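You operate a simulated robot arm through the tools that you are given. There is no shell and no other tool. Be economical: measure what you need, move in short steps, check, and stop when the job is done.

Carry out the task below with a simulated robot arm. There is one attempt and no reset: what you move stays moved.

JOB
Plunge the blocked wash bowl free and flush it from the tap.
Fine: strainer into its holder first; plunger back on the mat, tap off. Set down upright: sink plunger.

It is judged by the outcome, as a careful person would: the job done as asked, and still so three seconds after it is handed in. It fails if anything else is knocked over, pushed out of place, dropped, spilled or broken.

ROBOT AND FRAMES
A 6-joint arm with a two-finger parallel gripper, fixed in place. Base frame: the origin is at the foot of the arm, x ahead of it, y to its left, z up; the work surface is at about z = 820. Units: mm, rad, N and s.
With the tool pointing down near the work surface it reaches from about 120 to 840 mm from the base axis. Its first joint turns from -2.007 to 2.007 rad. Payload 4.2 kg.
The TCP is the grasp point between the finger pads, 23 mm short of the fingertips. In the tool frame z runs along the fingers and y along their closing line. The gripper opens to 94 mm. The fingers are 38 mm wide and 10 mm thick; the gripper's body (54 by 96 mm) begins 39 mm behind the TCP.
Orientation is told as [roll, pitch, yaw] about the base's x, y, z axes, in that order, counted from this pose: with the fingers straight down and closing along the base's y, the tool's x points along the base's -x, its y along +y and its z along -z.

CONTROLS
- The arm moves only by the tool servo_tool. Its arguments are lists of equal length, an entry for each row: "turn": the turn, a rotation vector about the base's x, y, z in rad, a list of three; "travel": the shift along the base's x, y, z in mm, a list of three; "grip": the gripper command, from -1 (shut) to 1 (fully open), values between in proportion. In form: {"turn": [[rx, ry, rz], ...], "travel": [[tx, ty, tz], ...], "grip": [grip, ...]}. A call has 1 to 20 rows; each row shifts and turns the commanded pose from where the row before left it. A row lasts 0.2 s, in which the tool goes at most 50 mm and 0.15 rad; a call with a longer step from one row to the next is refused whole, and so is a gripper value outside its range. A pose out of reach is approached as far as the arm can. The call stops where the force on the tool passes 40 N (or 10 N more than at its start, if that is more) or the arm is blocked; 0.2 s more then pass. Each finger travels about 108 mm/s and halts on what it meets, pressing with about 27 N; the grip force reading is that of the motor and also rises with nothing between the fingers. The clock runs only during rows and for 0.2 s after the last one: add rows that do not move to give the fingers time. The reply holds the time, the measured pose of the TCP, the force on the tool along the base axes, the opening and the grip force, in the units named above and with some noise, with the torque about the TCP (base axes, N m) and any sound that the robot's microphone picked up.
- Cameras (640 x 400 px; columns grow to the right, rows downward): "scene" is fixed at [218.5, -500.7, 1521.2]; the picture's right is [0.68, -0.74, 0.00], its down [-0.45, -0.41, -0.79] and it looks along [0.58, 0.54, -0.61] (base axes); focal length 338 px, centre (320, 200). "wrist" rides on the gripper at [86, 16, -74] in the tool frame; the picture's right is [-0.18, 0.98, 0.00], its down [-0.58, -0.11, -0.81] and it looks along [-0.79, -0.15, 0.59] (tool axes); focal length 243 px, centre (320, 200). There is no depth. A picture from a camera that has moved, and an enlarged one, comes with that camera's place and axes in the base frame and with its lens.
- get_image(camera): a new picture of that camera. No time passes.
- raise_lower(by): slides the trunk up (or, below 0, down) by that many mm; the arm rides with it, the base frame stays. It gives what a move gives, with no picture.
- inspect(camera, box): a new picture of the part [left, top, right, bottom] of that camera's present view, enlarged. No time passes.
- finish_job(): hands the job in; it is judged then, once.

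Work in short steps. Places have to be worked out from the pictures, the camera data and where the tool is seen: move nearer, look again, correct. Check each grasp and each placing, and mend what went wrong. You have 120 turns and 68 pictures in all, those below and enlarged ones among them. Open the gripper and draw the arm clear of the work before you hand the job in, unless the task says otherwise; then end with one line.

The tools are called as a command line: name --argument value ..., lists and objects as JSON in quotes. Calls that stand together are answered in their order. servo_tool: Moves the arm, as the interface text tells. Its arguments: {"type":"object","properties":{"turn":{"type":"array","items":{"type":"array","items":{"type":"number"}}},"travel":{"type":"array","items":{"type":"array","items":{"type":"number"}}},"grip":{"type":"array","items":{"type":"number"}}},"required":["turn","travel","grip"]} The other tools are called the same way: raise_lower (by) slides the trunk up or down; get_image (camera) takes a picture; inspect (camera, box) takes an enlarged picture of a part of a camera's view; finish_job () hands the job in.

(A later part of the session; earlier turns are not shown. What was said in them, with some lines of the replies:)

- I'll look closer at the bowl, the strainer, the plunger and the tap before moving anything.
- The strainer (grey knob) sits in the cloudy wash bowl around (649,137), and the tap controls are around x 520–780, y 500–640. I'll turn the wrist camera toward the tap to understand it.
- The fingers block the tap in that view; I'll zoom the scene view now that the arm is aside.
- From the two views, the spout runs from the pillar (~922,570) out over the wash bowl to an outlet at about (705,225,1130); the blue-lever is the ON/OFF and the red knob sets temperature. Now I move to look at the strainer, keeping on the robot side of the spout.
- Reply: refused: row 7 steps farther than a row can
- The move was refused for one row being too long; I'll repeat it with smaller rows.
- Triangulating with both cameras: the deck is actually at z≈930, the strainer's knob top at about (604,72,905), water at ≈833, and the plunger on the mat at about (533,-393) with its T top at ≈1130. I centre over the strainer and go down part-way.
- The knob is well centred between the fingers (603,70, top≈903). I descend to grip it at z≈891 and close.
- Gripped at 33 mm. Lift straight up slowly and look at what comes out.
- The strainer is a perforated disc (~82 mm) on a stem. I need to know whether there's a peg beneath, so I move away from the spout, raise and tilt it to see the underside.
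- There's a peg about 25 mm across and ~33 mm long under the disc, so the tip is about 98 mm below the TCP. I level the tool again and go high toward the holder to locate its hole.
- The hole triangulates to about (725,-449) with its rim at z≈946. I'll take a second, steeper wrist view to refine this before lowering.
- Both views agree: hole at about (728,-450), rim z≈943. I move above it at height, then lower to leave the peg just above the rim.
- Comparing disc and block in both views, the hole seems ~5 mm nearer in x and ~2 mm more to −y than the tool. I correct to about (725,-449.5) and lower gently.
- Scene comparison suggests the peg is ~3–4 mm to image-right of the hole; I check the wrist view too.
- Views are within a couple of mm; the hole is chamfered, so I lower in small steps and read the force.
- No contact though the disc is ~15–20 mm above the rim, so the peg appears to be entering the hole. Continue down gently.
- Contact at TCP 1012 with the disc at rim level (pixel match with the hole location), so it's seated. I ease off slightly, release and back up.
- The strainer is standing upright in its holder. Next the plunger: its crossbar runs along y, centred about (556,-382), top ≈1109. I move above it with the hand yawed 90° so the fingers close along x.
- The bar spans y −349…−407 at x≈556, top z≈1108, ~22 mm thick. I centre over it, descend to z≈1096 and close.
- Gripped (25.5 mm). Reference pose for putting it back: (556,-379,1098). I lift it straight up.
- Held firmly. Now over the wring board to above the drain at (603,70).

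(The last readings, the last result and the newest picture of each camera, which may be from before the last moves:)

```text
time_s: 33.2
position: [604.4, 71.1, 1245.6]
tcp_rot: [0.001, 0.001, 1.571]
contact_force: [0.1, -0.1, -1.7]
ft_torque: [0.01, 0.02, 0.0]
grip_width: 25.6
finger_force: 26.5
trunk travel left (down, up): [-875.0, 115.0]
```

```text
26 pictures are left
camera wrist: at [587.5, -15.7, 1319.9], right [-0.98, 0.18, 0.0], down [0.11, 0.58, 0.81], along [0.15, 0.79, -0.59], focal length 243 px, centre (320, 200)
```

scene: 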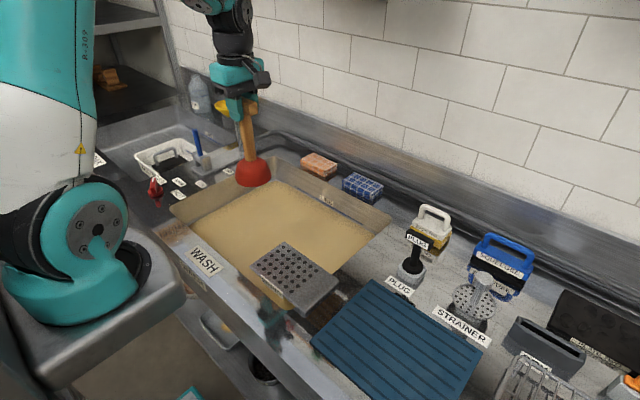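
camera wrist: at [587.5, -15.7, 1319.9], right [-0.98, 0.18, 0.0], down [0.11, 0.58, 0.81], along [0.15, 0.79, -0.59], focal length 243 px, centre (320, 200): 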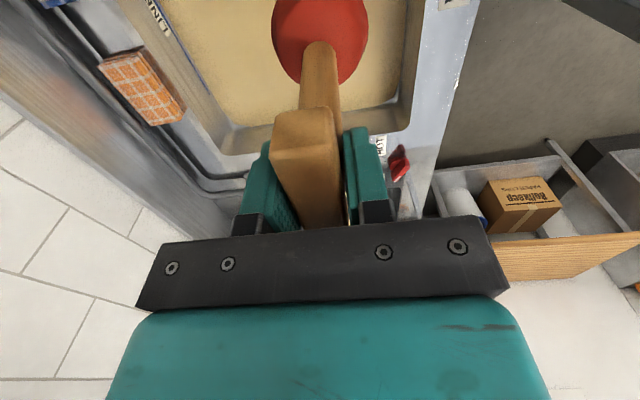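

Over the drain. I lower the plunger: quickly to TCP 1045, then slowly to contact.

servo_tool --turn '[[0, 0, 0], [0, 0, 0], [0, 0, 0], [0, 0, 0], [0, 0, 0], [0, 0, 0]]' --travel '[[0, -1, -45], [0, 0, -45], [0, 0, -45], [0, 0, -35], [0, 0, -20], [0, 0, -10]]' --grip '[-1, -1, -1, -1, -1, -1]'

inspect --camera "scene" --box '[160, 100, 360, 280]'

```text
time_s: 34.6
position: [602.7, 69.3, 1046.7]
tcp_rot: [-0.001, -0.001, 1.571]
contact_force: [0.4, 1.1, -2.3]
ft_torque: [0.0, -0.03, 0.0]
grip_width: 25.3
finger_force: 27.0
trunk travel left (down, up): [-875.0, 115.0]
```

```text
2.22 times, centred on (260, 190) of scene
camera zoom: at [218.5, -500.7, 1521.2], right [0.68, -0.74, 0.0], down [-0.45, -0.41, -0.79], along [0.58, 0.54, -0.61], focal length 751 px, centre (453, 222)
```

zoom: 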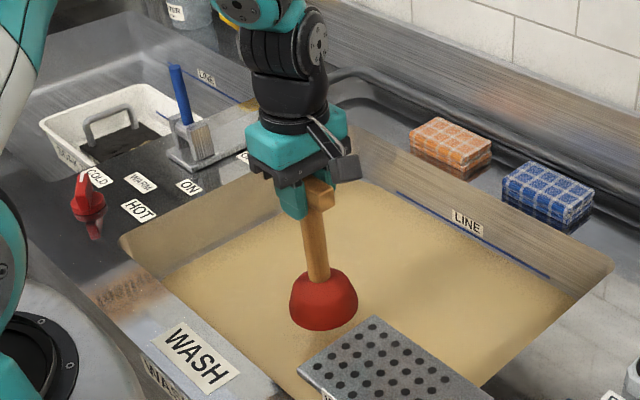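

servo_tool --turn '[[0, 0, 0], [0, 0, 0], [0, 0, 0], [0, 0, 0], [0, 0, 0], [0, 0, 0], [0, 0, 0], [0, 0, 0]]' --travel '[[0, 0, -5], [0, 0, -5], [0, 0, -5], [0, 0, -5], [0, 0, -5], [0, 0, -4], [0, 0, -4], [0, 0, -4]]' --grip '[-1, -1, -1, -1, -1, -1, -1, -1]'

```text
time_s: 36.4
position: [601.4, 66.9, 1009.1]
tcp_rot: [0.0, 0.0, 1.569]
contact_force: [-0.7, 0.5, -1.8]
ft_torque: [0.01, -0.04, 0.02]
grip_width: 25.3
finger_force: 26.8
trunk travel left (down, up): [-875.0, 115.0]
```

No contact yet; continue down.

servo_tool --turn '[[0, 0, 0], [0, 0, 0], [0, 0, 0], [0, 0, 0], [0, 0, 0], [0, 0, 0]]' --travel '[[1, 2, -3], [0, 0, -3], [0, 0, -3], [0, 0, -3], [0, 0, -3], [0, 0, -3]]' --grip '[-1, -1, -1, -1, -1, -1]'

inspect --camera "scene" --box '[200, 140, 340, 280]'

```text
time_s: 37.8
position: [601.9, 70.6, 991.4]
tcp_rot: [0.0, -0.001, 1.57]
contact_force: [-0.7, 0.5, 0.3]
ft_torque: [-0.08, 0.05, -0.03]
grip_width: 25.5
finger_force: 27.9
trunk travel left (down, up): [-875.0, 115.0]
```

```text
2.86 times, centred on (270, 210) of scene
camera zoom: at [218.5, -500.7, 1521.2], right [0.68, -0.74, 0.0], down [-0.45, -0.41, -0.79], along [0.58, 0.54, -0.61], focal length 965 px, centre (463, 171)
```

zoom: 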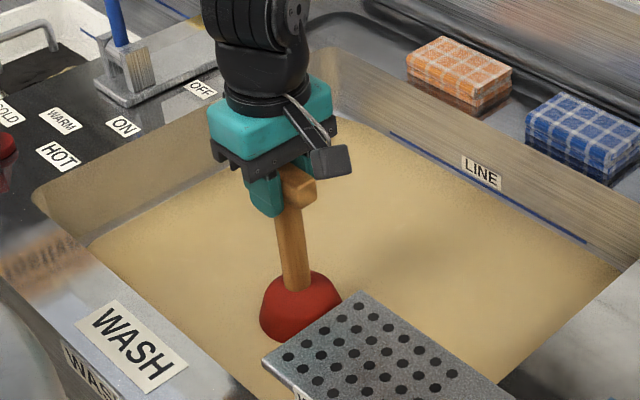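

Slight contact begins around TCP 991. I press on and see the stiffness.

servo_tool --turn '[[0, 0, 0], [0, 0, 0], [0, 0, 0], [0, 0, 0]]' --travel '[[0, 0, -3], [0, 0, -3], [0, 0, -3], [0, 0, -3]]' --grip '[-1, -1, -1, -1]'

```text
time_s: 38.8
position: [603.7, 70.7, 980.9]
tcp_rot: [-0.003, -0.002, 1.571]
contact_force: [-2.3, -1.6, 36.2]
ft_torque: [-0.11, 0.16, -0.01]
grip_width: 25.9
finger_force: 27.0
trunk travel left (down, up): [-875.0, 115.0]
```

36 N at TCP 981: the cup is sealed on the bottom. Now plunge strokes of ~20 mm.

servo_tool --turn '[[0, 0, 0], [0, 0, 0], [0, 0, 0], [0, 0, 0], [0, 0, 0], [0, 0, 0], [0, 0, 0], [0, 0, 0], [0, 0, 0], [0, 0, 0], [0, 0, 0], [0, 0, 0], [0, 0, 0], [0, 0, 0], [0, 0, 0], [0, 0, 0]]' --travel '[[0, 0, 10], [0, 0, 10], [0, 0, -10], [0, 0, -10], [0, 0, 10], [0, 0, 10], [0, 0, -10], [0, 0, -10], [0, 0, 10], [0, 0, 10], [0, 0, -10], [0, 0, -10], [0, 0, 10], [0, 0, 10], [0, 0, -10], [0, 0, -10]]' --grip '[-1, -1, -1, -1, -1, -1, -1, -1, -1, -1, -1, -1, -1, -1, -1, -1]'

inspect --camera "scene" --box '[160, 120, 400, 300]'

```text
time_s: 42.2
position: [603.8, 71.0, 981.3]
tcp_rot: [0.001, 0.001, 1.571]
contact_force: [-2.9, -1.7, 9.2]
ft_torque: [-0.08, 0.24, 0.03]
grip_width: 25.8
finger_force: 27.1
trunk travel left (down, up): [-875.0, 115.0]
```

```text
2.22 times, centred on (280, 210) of scene
camera zoom: at [218.5, -500.7, 1521.2], right [0.68, -0.74, 0.0], down [-0.45, -0.41, -0.79], along [0.58, 0.54, -0.61], focal length 751 px, centre (409, 178)
```

zoom: 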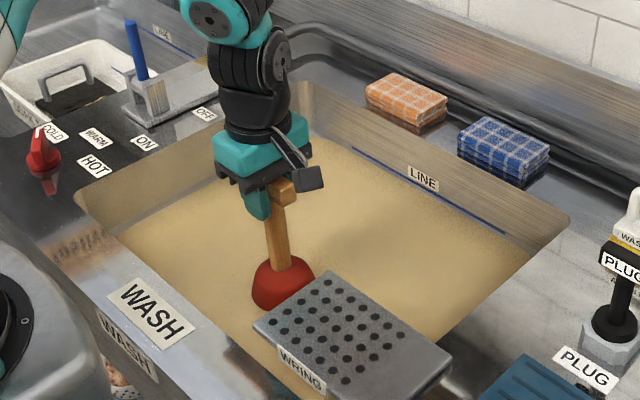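

The force at the same depth fell (9 N): either some slip or the blockage giving. No sound yet; another set of strokes slightly deeper.

servo_tool --turn '[[0, 0, 0], [0, 0, 0], [0, 0, 0], [0, 0, 0], [0, 0, 0], [0, 0, 0], [0, 0, 0], [0, 0, 0], [0, 0, 0], [0, 0, 0], [0, 0, 0], [0, 0, 0], [0, 0, 0], [0, 0, 0], [0, 0, 0], [0, 0, 0]]' --travel '[[0, 0, -3], [0, 0, 10], [0, 0, 14], [0, 0, -12], [0, 0, -13], [0, 0, 11], [0, 0, 14], [0, 0, -12], [0, 0, -13], [0, 0, 11], [0, 0, 14], [0, 0, -12], [0, 0, -13], [0, 0, 11], [0, 0, 14], [0, 0, 0]]' --grip '[-1, -1, -1, -1, -1, -1, -1, -1, -1, -1, -1, -1, -1, -1, -1, -1]'

inspect --camera "scene" --box '[160, 120, 400, 300]'

```text
time_s: 45.6
position: [602.8, 69.9, 1001.0]
tcp_rot: [0.0, 0.0, 1.573]
contact_force: [0.1, 1.0, -2.2]
ft_torque: [0.01, 0.01, 0.0]
grip_width: 25.4
finger_force: 26.8
trunk travel left (down, up): [-875.0, 115.0]
```

```text
2.22 times, centred on (280, 210) of scene
camera zoom: at [218.5, -500.7, 1521.2], right [0.68, -0.74, 0.0], down [-0.45, -0.41, -0.79], along [0.58, 0.54, -0.61], focal length 751 px, centre (409, 178)
```

zoom: 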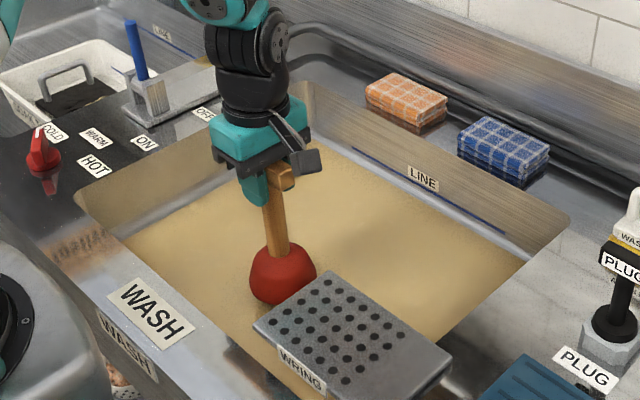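

The waterline looks a bit lower than before. I raise the plunger clear and wait a few seconds to see whether it drains.

servo_tool --turn '[[0, 0, 0], [0, 0, 0], [0, 0, 0], [0, 0, 0], [0, 0, 0], [0, 0, 0], [0, 0, 0], [0, 0, 0], [0, 0, 0], [0, 0, 0], [0, 0, 0], [0, 0, 0], [0, 0, 0], [0, 0, 0], [0, 0, 0], [0, 0, 0], [0, 0, 0], [0, 0, 0]]' --travel '[[0, 0, 30], [0, 0, 30], [0, 0, 0], [0, 0, 0], [0, 0, 0], [0, 0, 0], [0, 0, 0], [0, 0, 0], [0, 0, 0], [0, 0, 0], [0, 0, 0], [0, 0, 0], [0, 0, 0], [0, 0, 0], [0, 0, 0], [0, 0, 0], [0, 0, 0], [0, 0, 0]]' --grip '[-1, -1, -1, -1, -1, -1, -1, -1, -1, -1, -1, -1, -1, -1, -1, -1, -1, -1]'

inspect --camera "scene" --box '[160, 120, 400, 300]'

```text
time_s: 49.4
position: [604.7, 71.2, 1059.3]
tcp_rot: [0.0, 0.0, 1.571]
contact_force: [-0.2, -0.4, -1.7]
ft_torque: [0.0, -0.01, 0.0]
grip_width: 25.5
finger_force: 26.8
trunk travel left (down, up): [-875.0, 115.0]
```

```text
2.22 times, centred on (280, 210) of scene
camera zoom: at [218.5, -500.7, 1521.2], right [0.68, -0.74, 0.0], down [-0.45, -0.41, -0.79], along [0.58, 0.54, -0.61], focal length 751 px, centre (409, 178)
```

zoom: 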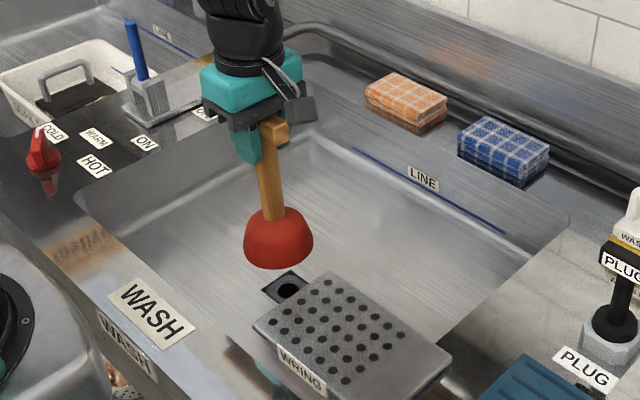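

The bowl has drained; the drain is open. Now take the plunger back to its place on the mat, at height along the same path.

servo_tool --turn '[[0, 0, 0], [0, 0, 0], [0, 0, 0], [0, 0, 0], [0, 0, 0], [0, 0, 0], [0, 0, 0], [0, 0, 0], [0, 0, 0], [0, 0, 0], [0, 0, 0], [0, 0, 0], [0, 0, 0], [0, 0, 0], [0, 0, 0], [0, 0, 0]]' --travel '[[0, 0, 40], [0, 0, 50], [0, 0, 50], [0, 0, 47], [-4.3, -41, 0], [-4.3, -41, 0], [-4.3, -41, 0], [-4.3, -41, 0], [-4.3, -41, 0], [-4.3, -41, 0], [-4.3, -41, 0], [-4.3, -41, 0], [-4.3, -41, 0], [-4.3, -41, 0], [-4, -40, 0], [0, 0, 0]]' --grip '[-1, -1, -1, -1, -1, -1, -1, -1, -1, -1, -1, -1, -1, -1, -1, -1]'

servo_tool --turn '[[0, 0, 0], [0, 0, 0], [0, 0, 0], [0, 0, 0], [0, 0, 0]]' --travel '[[0, 0, -40], [0, 0, -40], [0, 0, -30], [0, 0, -15], [0, 0, -5]]' --grip '[-1, -1, -1, -1, -1]'

inspect --camera "scene" --box '[300, 200, 520, 380]'

```text
time_s: 52.8
position: [557.3, -380.1, 1246.5]
tcp_rot: [0.0, 0.002, 1.571]
contact_force: [0.0, -0.9, -1.9]
ft_torque: [-0.04, 0.03, 0.01]
grip_width: 25.5
finger_force: 27.5
trunk travel left (down, up): [-875.0, 115.0]
```

```text
time_s: 54.0
position: [556.9, -379.6, 1116.3]
tcp_rot: [0.0, -0.001, 1.57]
contact_force: [0.7, -0.4, -0.9]
ft_torque: [0.03, 0.01, -0.02]
grip_width: 25.7
finger_force: 27.0
trunk travel left (down, up): [-875.0, 115.0]
```

```text
2.22 times, centred on (410, 290) of scene
camera zoom: at [218.5, -500.7, 1521.2], right [0.68, -0.74, 0.0], down [-0.45, -0.41, -0.79], along [0.58, 0.54, -0.61], focal length 751 px, centre (120, 0)
```

zoom: 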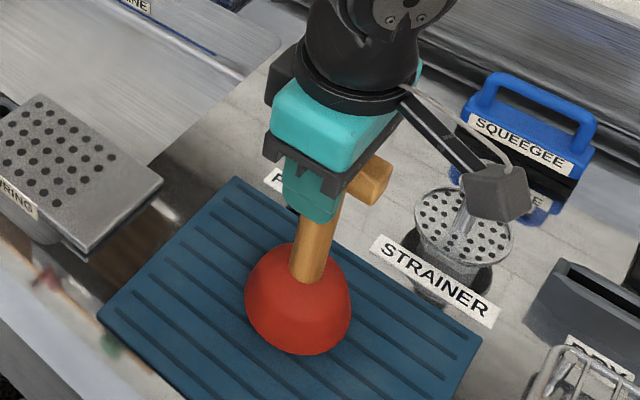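

Above the original spot; now lower slowly until light contact.

servo_tool --turn '[[0, 0, 0], [0, 0, 0], [0, 0, 0], [0, 0, 0], [0, 0, 0]]' --travel '[[0, 0, -5], [0, 0, -5], [0, 0, -4], [0, 0, -3], [0, 0, -2]]' --grip '[-1, -1, -1, -1, -1]'

```text
time_s: 55.2
position: [557.5, -379.3, 1098.5]
tcp_rot: [0.001, 0.0, 1.571]
contact_force: [0.3, 0.3, -2.9]
ft_torque: [0.0, 0.01, 0.02]
grip_width: 25.4
finger_force: 26.6
trunk travel left (down, up): [-875.0, 115.0]
```

servo_tool --turn '[[0, 0, 0], [0, 0, 0], [0, 0, 0]]' --travel '[[0, 0, -2], [0, 0, -2], [0, 0, -1]]' --grip '[-1, -1, -1]'

```text
time_s: 56.0
position: [556.8, -379.3, 1093.7]
tcp_rot: [-0.001, 0.001, 1.572]
contact_force: [-0.1, -0.8, -3.0]
ft_torque: [0.01, -0.01, -0.01]
grip_width: 25.7
finger_force: 26.6
trunk travel left (down, up): [-875.0, 115.0]
```

servo_tool --turn '[[0, 0, 0], [0, 0, 0], [0, 0, 0]]' --travel '[[0, 0, -1.5], [0, 0, -1.5], [0, 0, -1.5]]' --grip '[-1, -1, -1]'

```text
time_s: 56.8
position: [556.1, -379.1, 1088.1]
tcp_rot: [0.001, 0.0, 1.572]
contact_force: [0.9, 0.0, -1.9]
ft_torque: [0.02, -0.03, 0.01]
grip_width: 25.4
finger_force: 26.6
trunk travel left (down, up): [-875.0, 115.0]
```

servo_tool --turn '[[0, 0, 0], [0, 0, 0], [0, 0, 0]]' --travel '[[0, 0, -1], [0, 0, -1], [0, 0, 0]]' --grip '[-1, -1, -1]'

inspect --camera "scene" --box '[340, 260, 480, 380]'

```text
time_s: 57.6
position: [557.4, -378.2, 1086.4]
tcp_rot: [0.002, 0.0, 1.571]
contact_force: [0.1, -0.2, -1.7]
ft_torque: [-0.01, -0.02, 0.04]
grip_width: 25.3
finger_force: 26.9
trunk travel left (down, up): [-875.0, 115.0]
```

```text
3.33 times, centred on (410, 320) of scene
camera zoom: at [218.5, -500.7, 1521.2], right [0.68, -0.74, 0.0], down [-0.45, -0.41, -0.79], along [0.58, 0.54, -0.61], focal length 1126 px, centre (20, -200)
```

zoom: 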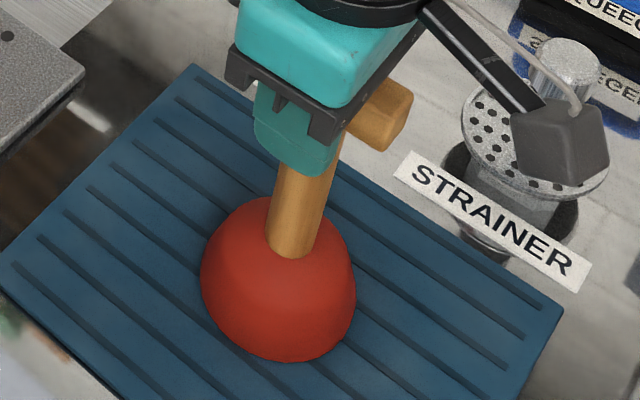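

The cup is within a mm or two of its original image position. A little further.

servo_tool --turn '[[0, 0, 0], [0, 0, 0], [0, 0, 0]]' --travel '[[0, 0, -1], [0, 0, -1], [0, 0, -1]]' --grip '[-1, -1, -1]'

```text
time_s: 58.4
position: [556.3, -379.0, 1083.8]
tcp_rot: [-0.003, 0.001, 1.572]
contact_force: [-0.2, -0.4, 6.7]
ft_torque: [0.13, 0.13, 0.02]
grip_width: 25.7
finger_force: 26.7
trunk travel left (down, up): [-875.0, 115.0]
```

Contact (net ~+9 N). Release slowly and rise straight up.

servo_tool --turn '[[0, 0, 0], [0, 0, 0], [0, 0, 0], [0, 0, 0], [0, 0, 0], [0, 0, 0], [0, 0, 0], [0, 0, 0], [0, 0, 0], [0, 0, 0]]' --travel '[[0, 0, 0.5], [0, 0, 0], [0, 0, 0], [0, 0, 0], [0, 0, 0], [0, 0, 20], [0, 0, 40], [0, 0, 45], [0, 0, 45], [0, 0, 15]]' --grip '[-0.4, -0.2, 0.2, 0.6, 1, 1, 1, 1, 1, 1]'

get_image --camera "scene"

```text
time_s: 60.6
position: [557.1, -379.9, 1249.8]
tcp_rot: [0.001, 0.0, 1.571]
contact_force: [-0.6, 0.7, -0.6]
ft_torque: [-0.03, 0.01, -0.02]
grip_width: 93.9
finger_force: 0.1
trunk travel left (down, up): [-875.0, 115.0]
```

```text
18 pictures are left
```

scene: 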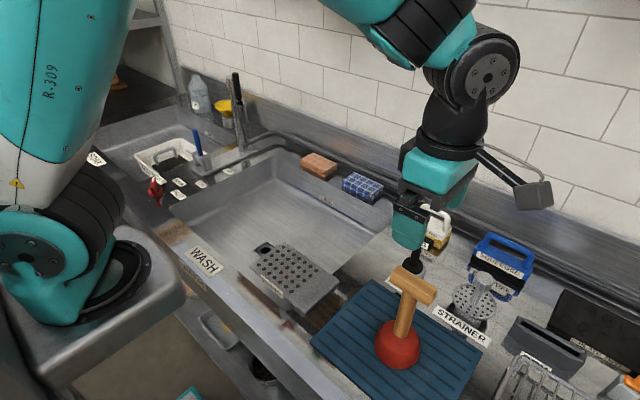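

Plunger is upright on the mat, strainer in place, bowl empty. Next the tap lever: blue lever pivots near (646,407,970), tip at (651,412,1067), ON label toward −x, OFF toward +x. I swing over on the robot side of the spout.

servo_tool --turn '[[0, 0, 0], [0, 0, 0], [0, 0, 0], [0, 0, 0], [0, 0, 0], [0, 0, 0], [0, 0, 0], [0, 0, 0], [0, 0, 0], [0, 0, 0], [0, 0, 0], [0, 0, 0], [0, 0, 0], [0, 0, 0], [0, 0, 0], [0, 0, 0], [0, 0, 0], [0, 0, 0]]' --travel '[[-2, 44, 0], [-2, 44, 0], [-2, 44, 0], [-2, 44, 0], [-2, 44, 0], [-2, 44, 0], [-2, 44, 0], [-2, 44, 0], [-2, 44, 0], [-2, 44, 0], [-2, 44, 0], [-2, 44, 0], [-2, 44, 0], [-2, 44, 0], [-2, 44, 0], [-2, 44, 0], [-2, 44, 0], [-2, 44, 0]]' --grip '[0.2, 0.2, 0.2, 0.2, 0.2, 0.2, 0.2, 0.2, 0.2, 0.2, 0.2, 0.2, 0.2, 0.2, 0.2, 0.2, 0.2, 0.2]'

servo_tool --turn '[[0, 0, 0], [0, 0, 0], [0, 0, 0]]' --travel '[[35, 0, -10], [35, 0, -15], [20, 0, -15]]' --grip '[0.2, 0.2, 0.2]'

get_image --camera "wrist"

```text
time_s: 64.4
position: [522.5, 414.9, 1251.1]
tcp_rot: [0.001, 0.001, 1.572]
contact_force: [0.4, -0.7, 0.6]
ft_torque: [0.0, 0.03, -0.01]
grip_width: 56.4
finger_force: 0.1
trunk travel left (down, up): [-875.0, 115.0]
```

```text
time_s: 65.2
position: [609.8, 413.0, 1209.1]
tcp_rot: [-0.002, -0.001, 1.573]
contact_force: [-0.6, 0.1, 0.0]
ft_torque: [0.01, -0.03, 0.02]
grip_width: 56.5
finger_force: 0.0
trunk travel left (down, up): [-875.0, 115.0]
```

```text
17 pictures are left
camera wrist: at [593.9, 325.9, 1284.8], right [-0.98, 0.18, 0.0], down [0.11, 0.58, 0.81], along [0.15, 0.79, -0.59], focal length 243 px, centre (320, 200)
```

wrist: 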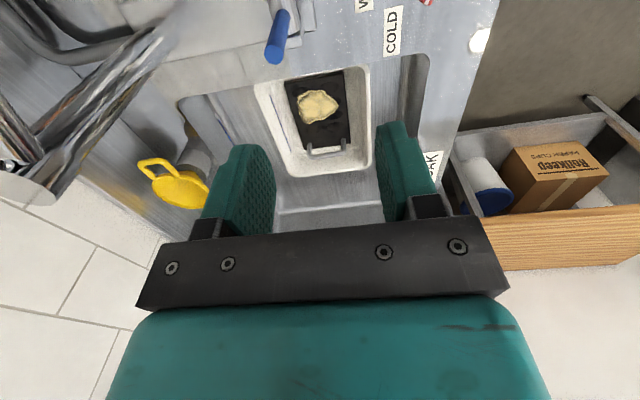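

The lever tip projects at (650,411,1067), as computed. I straddle it with the fingers half open and go down to z≈1052.

servo_tool --turn '[[0, 0, 0], [0, 0, 0], [0, 0, 0], [0, 0, 0], [0, 0, 0]]' --travel '[[40, -1, 0], [0, -1, -45], [0, 0, -45], [0, 0, -40], [0, 0, -27]]' --grip '[0.2, 0.2, 0.2, 0.2, 0.2]'

get_image --camera "wrist"

inspect --camera "scene" --box '[130, 60, 290, 200]'

```text
time_s: 66.4
position: [641.4, 409.2, 1055.1]
tcp_rot: [0.0, -0.001, 1.571]
contact_force: [0.0, 1.2, 0.5]
ft_torque: [0.0, 0.01, 0.03]
grip_width: 56.3
finger_force: 0.0
out of reach, approached as far as the arm can: row 1
trunk travel left (down, up): [-875.0, 115.0]
```

```text
16 pictures are left
camera wrist: at [624.7, 323.0, 1128.8], right [-0.98, 0.18, 0.0], down [0.11, 0.58, 0.81], along [0.15, 0.79, -0.59], focal length 243 px, centre (320, 200)
```

wrist: 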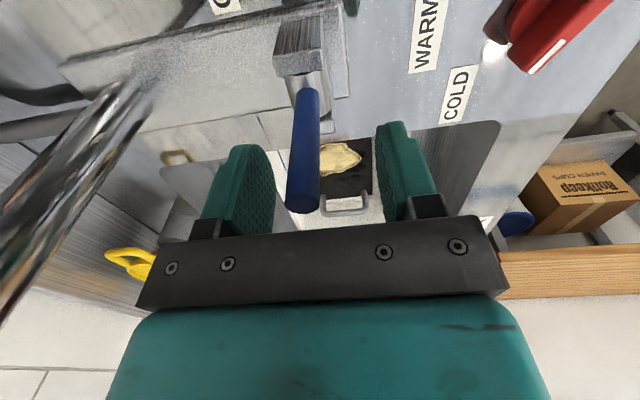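

```text
2.86 times, centred on (210, 130) of scene
camera zoom: at [218.5, -500.7, 1521.2], right [0.68, -0.74, 0.0], down [-0.45, -0.41, -0.79], along [0.58, 0.54, -0.61], focal length 965 px, centre (634, 400)
```

zoom: 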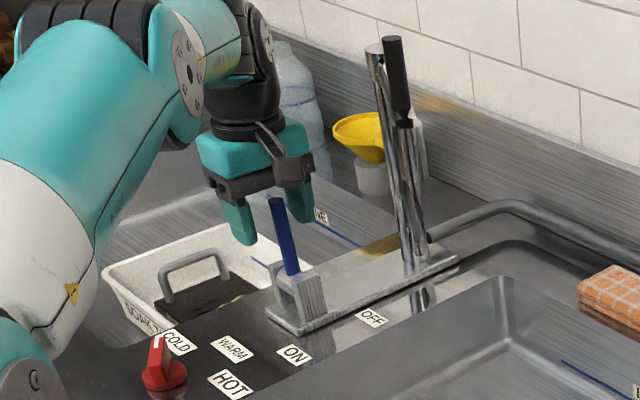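

The lever stands between the fingers. It swings in x; ON is toward −x, so I draw the hand toward −x in small steps.

servo_tool --turn '[[0, 0, 0], [0, 0, 0], [0, 0, 0], [0, 0, 0], [0, 0, 0]]' --travel '[[-7, 0, 0], [-7, 0, 0], [-7, 0, 0], [-7, 0, 0], [0, 0, 0]]' --grip '[0.2, 0.2, 0.2, 0.2, 0.2]'

inspect --camera "scene" --box '[130, 60, 310, 220]'

```text
time_s: 67.6
position: [612.3, 409.8, 1051.9]
tcp_rot: [0.0, 0.001, 1.572]
contact_force: [0.2, 0.0, 0.3]
ft_torque: [-0.04, -0.03, -0.03]
grip_width: 56.2
finger_force: 0.1
trunk travel left (down, up): [-875.0, 115.0]
```

```text
2.50 times, centred on (220, 140) of scene
camera zoom: at [218.5, -500.7, 1521.2], right [0.68, -0.74, 0.0], down [-0.45, -0.41, -0.79], along [0.58, 0.54, -0.61], focal length 844 px, centre (570, 350)
```

zoom: 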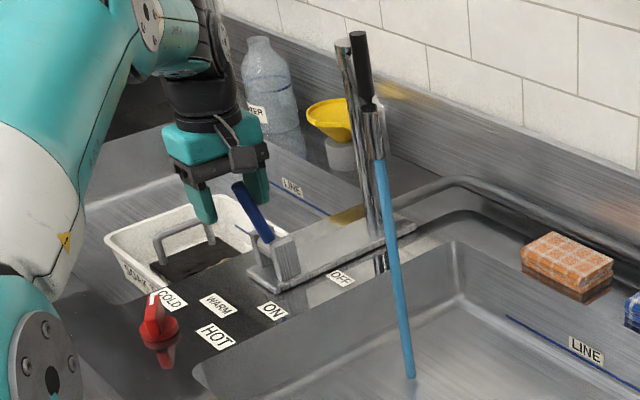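

Water is running from the spout into the wash bowl. I nudge the lever a bit further to a definite ON and let it run several seconds.

servo_tool --turn '[[0, 0, 0], [0, 0, 0], [0, 0, 0], [0, 0, 0], [0, 0, 0], [0, 0, 0], [0, 0, 0], [0, 0, 0], [0, 0, 0], [0, 0, 0], [0, 0, 0], [0, 0, 0], [0, 0, 0], [0, 0, 0], [0, 0, 0], [0, 0, 0], [0, 0, 0], [0, 0, 0], [0, 0, 0], [0, 0, 0]]' --travel '[[-4, 0, 0], [-4, 0, 0], [0, 0, 0], [0, 0, 0], [0, 0, 0], [0, 0, 0], [0, 0, 0], [0, 0, 0], [0, 0, 0], [0, 0, 0], [0, 0, 0], [0, 0, 0], [0, 0, 0], [0, 0, 0], [0, 0, 0], [0, 0, 0], [0, 0, 0], [0, 0, 0], [0, 0, 0], [0, 0, 0]]' --grip '[0.2, 0.2, 0.2, 0.2, 0.2, 0.2, 0.2, 0.2, 0.2, 0.2, 0.2, 0.2, 0.2, 0.2, 0.2, 0.2, 0.2, 0.2, 0.2, 0.2]'

get_image --camera "scene"

```text
time_s: 71.8
position: [605.0, 411.5, 1052.5]
tcp_rot: [-0.001, 0.001, 1.57]
contact_force: [-0.1, -0.2, -0.1]
ft_torque: [0.0, 0.02, -0.01]
grip_width: 56.3
finger_force: 0.1
trunk travel left (down, up): [-875.0, 115.0]
```

```text
13 pictures are left
```

scene: 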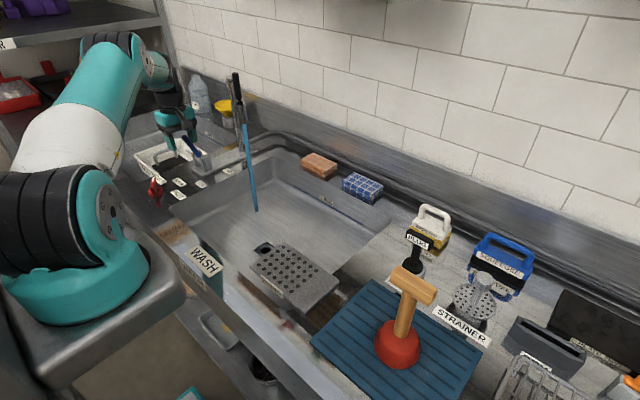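

Water runs cleanly and doesn't pool. I let it run a few more seconds, then narrow the fingers around the lever while shifting +x with it, and push it toward OFF.

servo_tool --turn '[[0, 0, 0], [0, 0, 0], [0, 0, 0], [0, 0, 0], [0, 0, 0], [0, 0, 0], [0, 0, 0], [0, 0, 0], [0, 0, 0], [0, 0, 0], [0, 0, 0], [0, 0, 0], [0, 0, 0], [0, 0, 0], [0, 0, 0], [0, 0, 0], [0, 0, 0], [0, 0, 0]]' --travel '[[0, 0, 0], [0, 0, 0], [0, 0, 0], [0, 0, 0], [0, 0, 0], [0, 0, 0], [0, 0, 0], [0, 0, 0], [0, 0, 0], [0, 0, 0], [0, 0, 0], [0, 0, 0], [0, 0, 0], [0, 0, 0], [0, 0, 0], [9, 0, 0], [9, 0, 0], [0, 0, 0]]' --grip '[0.2, 0.2, 0.2, 0.2, 0.2, 0.2, 0.2, 0.2, 0.2, 0.2, 0.2, 0.2, 0.2, 0.2, 0.2, -0.2, -0.5, -0.5]'

servo_tool --turn '[[0, 0, 0], [0, 0, 0], [0, 0, 0], [0, 0, 0], [0, 0, 0], [0, 0, 0]]' --travel '[[6, 0, 0], [6, 0, 0], [6, 0, 0], [6, 0, 0], [6, 0, 0], [0, 0, 0]]' --grip '[-0.5, -0.5, -0.5, -0.5, -0.5, -0.5]'

inspect --camera "scene" --box '[130, 60, 310, 220]'

```text
time_s: 75.6
position: [625.0, 411.7, 1054.7]
tcp_rot: [-0.003, -0.004, 1.567]
contact_force: [10.6, 1.4, 7.6]
ft_torque: [-0.36, -1.17, -0.06]
grip_width: 25.0
finger_force: 45.3
trunk travel left (down, up): [-875.0, 115.0]
```

```text
time_s: 77.0
position: [651.8, 409.6, 1053.4]
tcp_rot: [-0.001, 0.0, 1.572]
contact_force: [-0.7, 0.0, 0.3]
ft_torque: [-0.01, 0.02, -0.02]
grip_width: 23.0
finger_force: 0.1
trunk travel left (down, up): [-875.0, 115.0]
```

```text
2.50 times, centred on (220, 140) of scene
camera zoom: at [218.5, -500.7, 1521.2], right [0.68, -0.74, 0.0], down [-0.45, -0.41, -0.79], along [0.58, 0.54, -0.61], focal length 844 px, centre (570, 350)
```

zoom: 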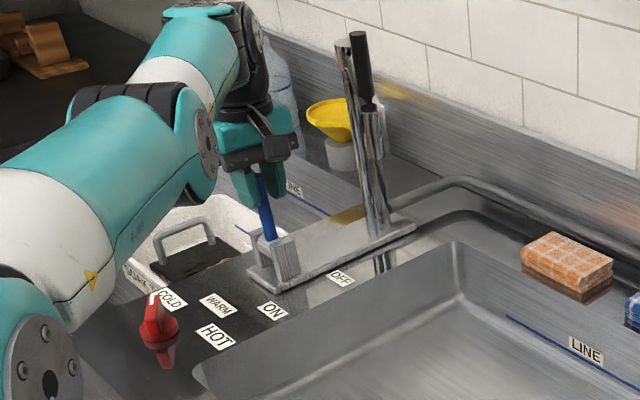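

Water is off. I nudge a few mm more to be fully at OFF.

servo_tool --turn '[[0, 0, 0], [0, 0, 0], [0, 0, 0], [0, 0, 0]]' --travel '[[3, 0, 0], [3, 0, 0], [2, 0, 0], [0, 0, 0]]' --grip '[-0.5, -0.5, -0.5, -0.5]'

get_image --camera "wrist"

```text
time_s: 78.0
position: [655.0, 409.3, 1054.4]
tcp_rot: [0.0, -0.002, 1.572]
contact_force: [-4.9, 1.0, -1.0]
ft_torque: [0.0, 0.08, 0.01]
grip_width: 25.8
finger_force: 2.0
out of reach, approached as far as the arm can: row 2
trunk travel left (down, up): [-875.0, 115.0]
```

```text
11 pictures are left
camera wrist: at [638.0, 321.4, 1128.2], right [-0.98, 0.18, 0.0], down [0.11, 0.58, 0.81], along [0.15, 0.79, -0.59], focal length 243 px, centre (320, 200)
```

wrist: 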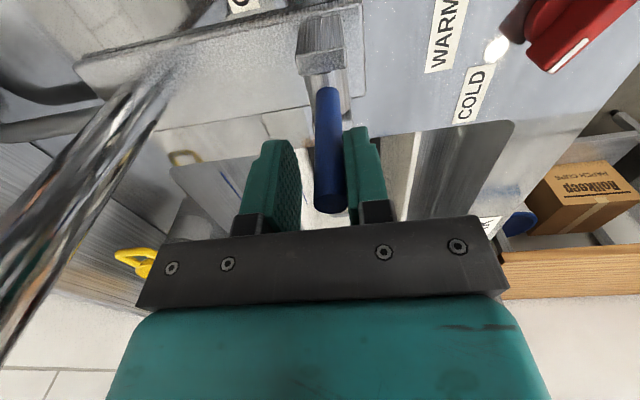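

The lever rests against its OFF stop (−4.9 N). Relax, open, and rise clear.

servo_tool --turn '[[0, 0, 0], [0, 0, 0], [0, 0, 0], [0, 0, 0], [0, 0, 0], [0, 0, 0], [0, 0, 0], [0, 0, 0], [0, 0, 0]]' --travel '[[-3, 0, 0], [0, 0, 0], [0, 0, 30], [0, 0, 40], [0, 0, 45], [-40, 0, 30], [-45, -10, 0], [-45, -10, 0], [-45, -10, 0]]' --grip '[-0.3, 0.0, 0.0, 0.0, 0.1, 0.1, 0.5, 1, 1]'

get_image --camera "scene"

inspect --camera "scene" --box '[130, 60, 310, 220]'

```text
time_s: 80.0
position: [491.2, 394.9, 1200.6]
tcp_rot: [-0.002, -0.006, 1.571]
contact_force: [1.1, 0.3, -0.2]
ft_torque: [-0.01, 0.06, 0.03]
grip_width: 94.0
finger_force: 0.2
out of reach, approached as far as the arm can: row 6, 7
trunk travel left (down, up): [-875.0, 115.0]
```

```text
10 pictures are left
```

scene: 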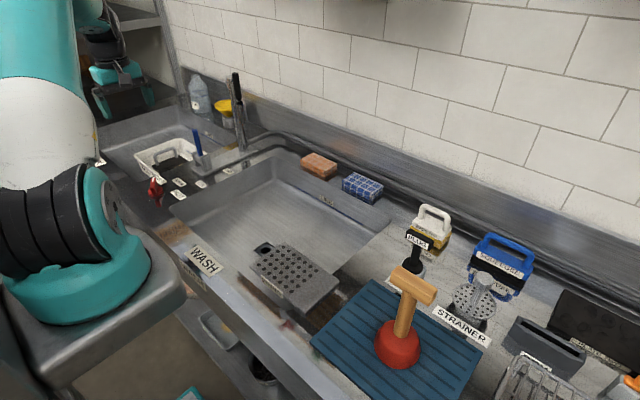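

```text
2.50 times, centred on (220, 140) of scene
camera zoom: at [218.5, -500.7, 1521.2], right [0.68, -0.74, 0.0], down [-0.45, -0.41, -0.79], along [0.58, 0.54, -0.61], focal length 844 px, centre (570, 350)
```

zoom: 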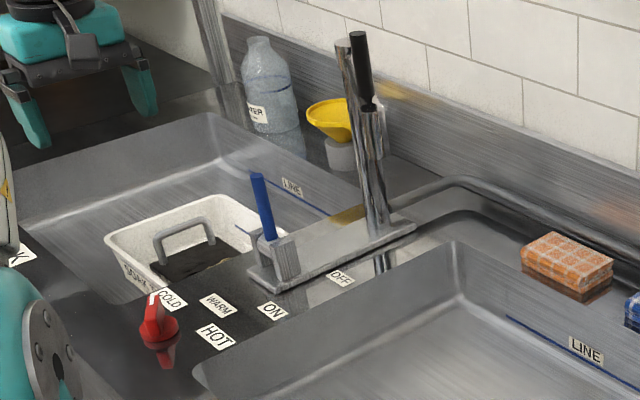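

Tap off, lever at OFF, everything in place. One close look at the bowl and the placed items before handing in.

inspect --camera "scene" --box '[170, 150, 400, 320]'

inspect --camera "scene" --box '[320, 200, 560, 380]'

```text
2.35 times, centred on (285, 235) of scene
camera zoom: at [218.5, -500.7, 1521.2], right [0.68, -0.74, 0.0], down [-0.45, -0.41, -0.79], along [0.58, 0.54, -0.61], focal length 795 px, centre (402, 118)
```

zoom: 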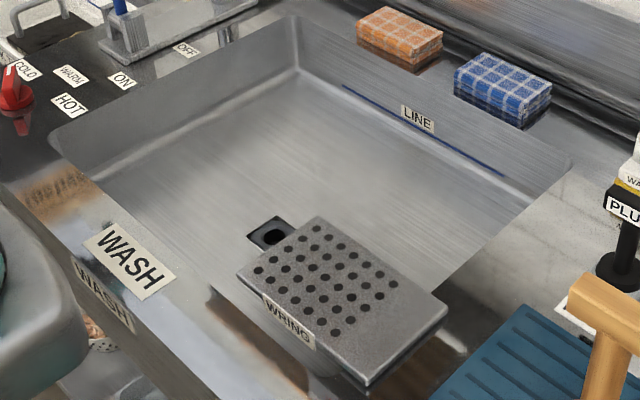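

```text
2.22 times, centred on (440, 290) of scene
camera zoom: at [218.5, -500.7, 1521.2], right [0.68, -0.74, 0.0], down [-0.45, -0.41, -0.79], along [0.58, 0.54, -0.61], focal length 751 px, centre (53, 0)
```

zoom: 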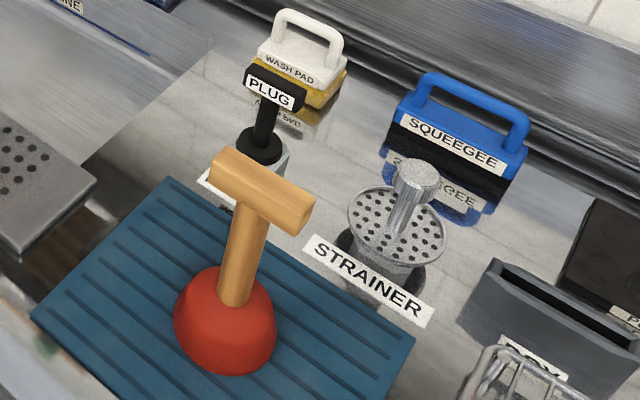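

The bowl is clean and empty, the strainer is seated in its holder, the plunger is upright on the mat, the tap is off and the arm is clear. Handing in.

finish_job

```text
The job is handed in.
```

The wash bowl is plunged free and drained, and was flushed from the tap for about 8 seconds. The strainer went into its holder first, the plunger stands upright on the mat, and the tap is off.
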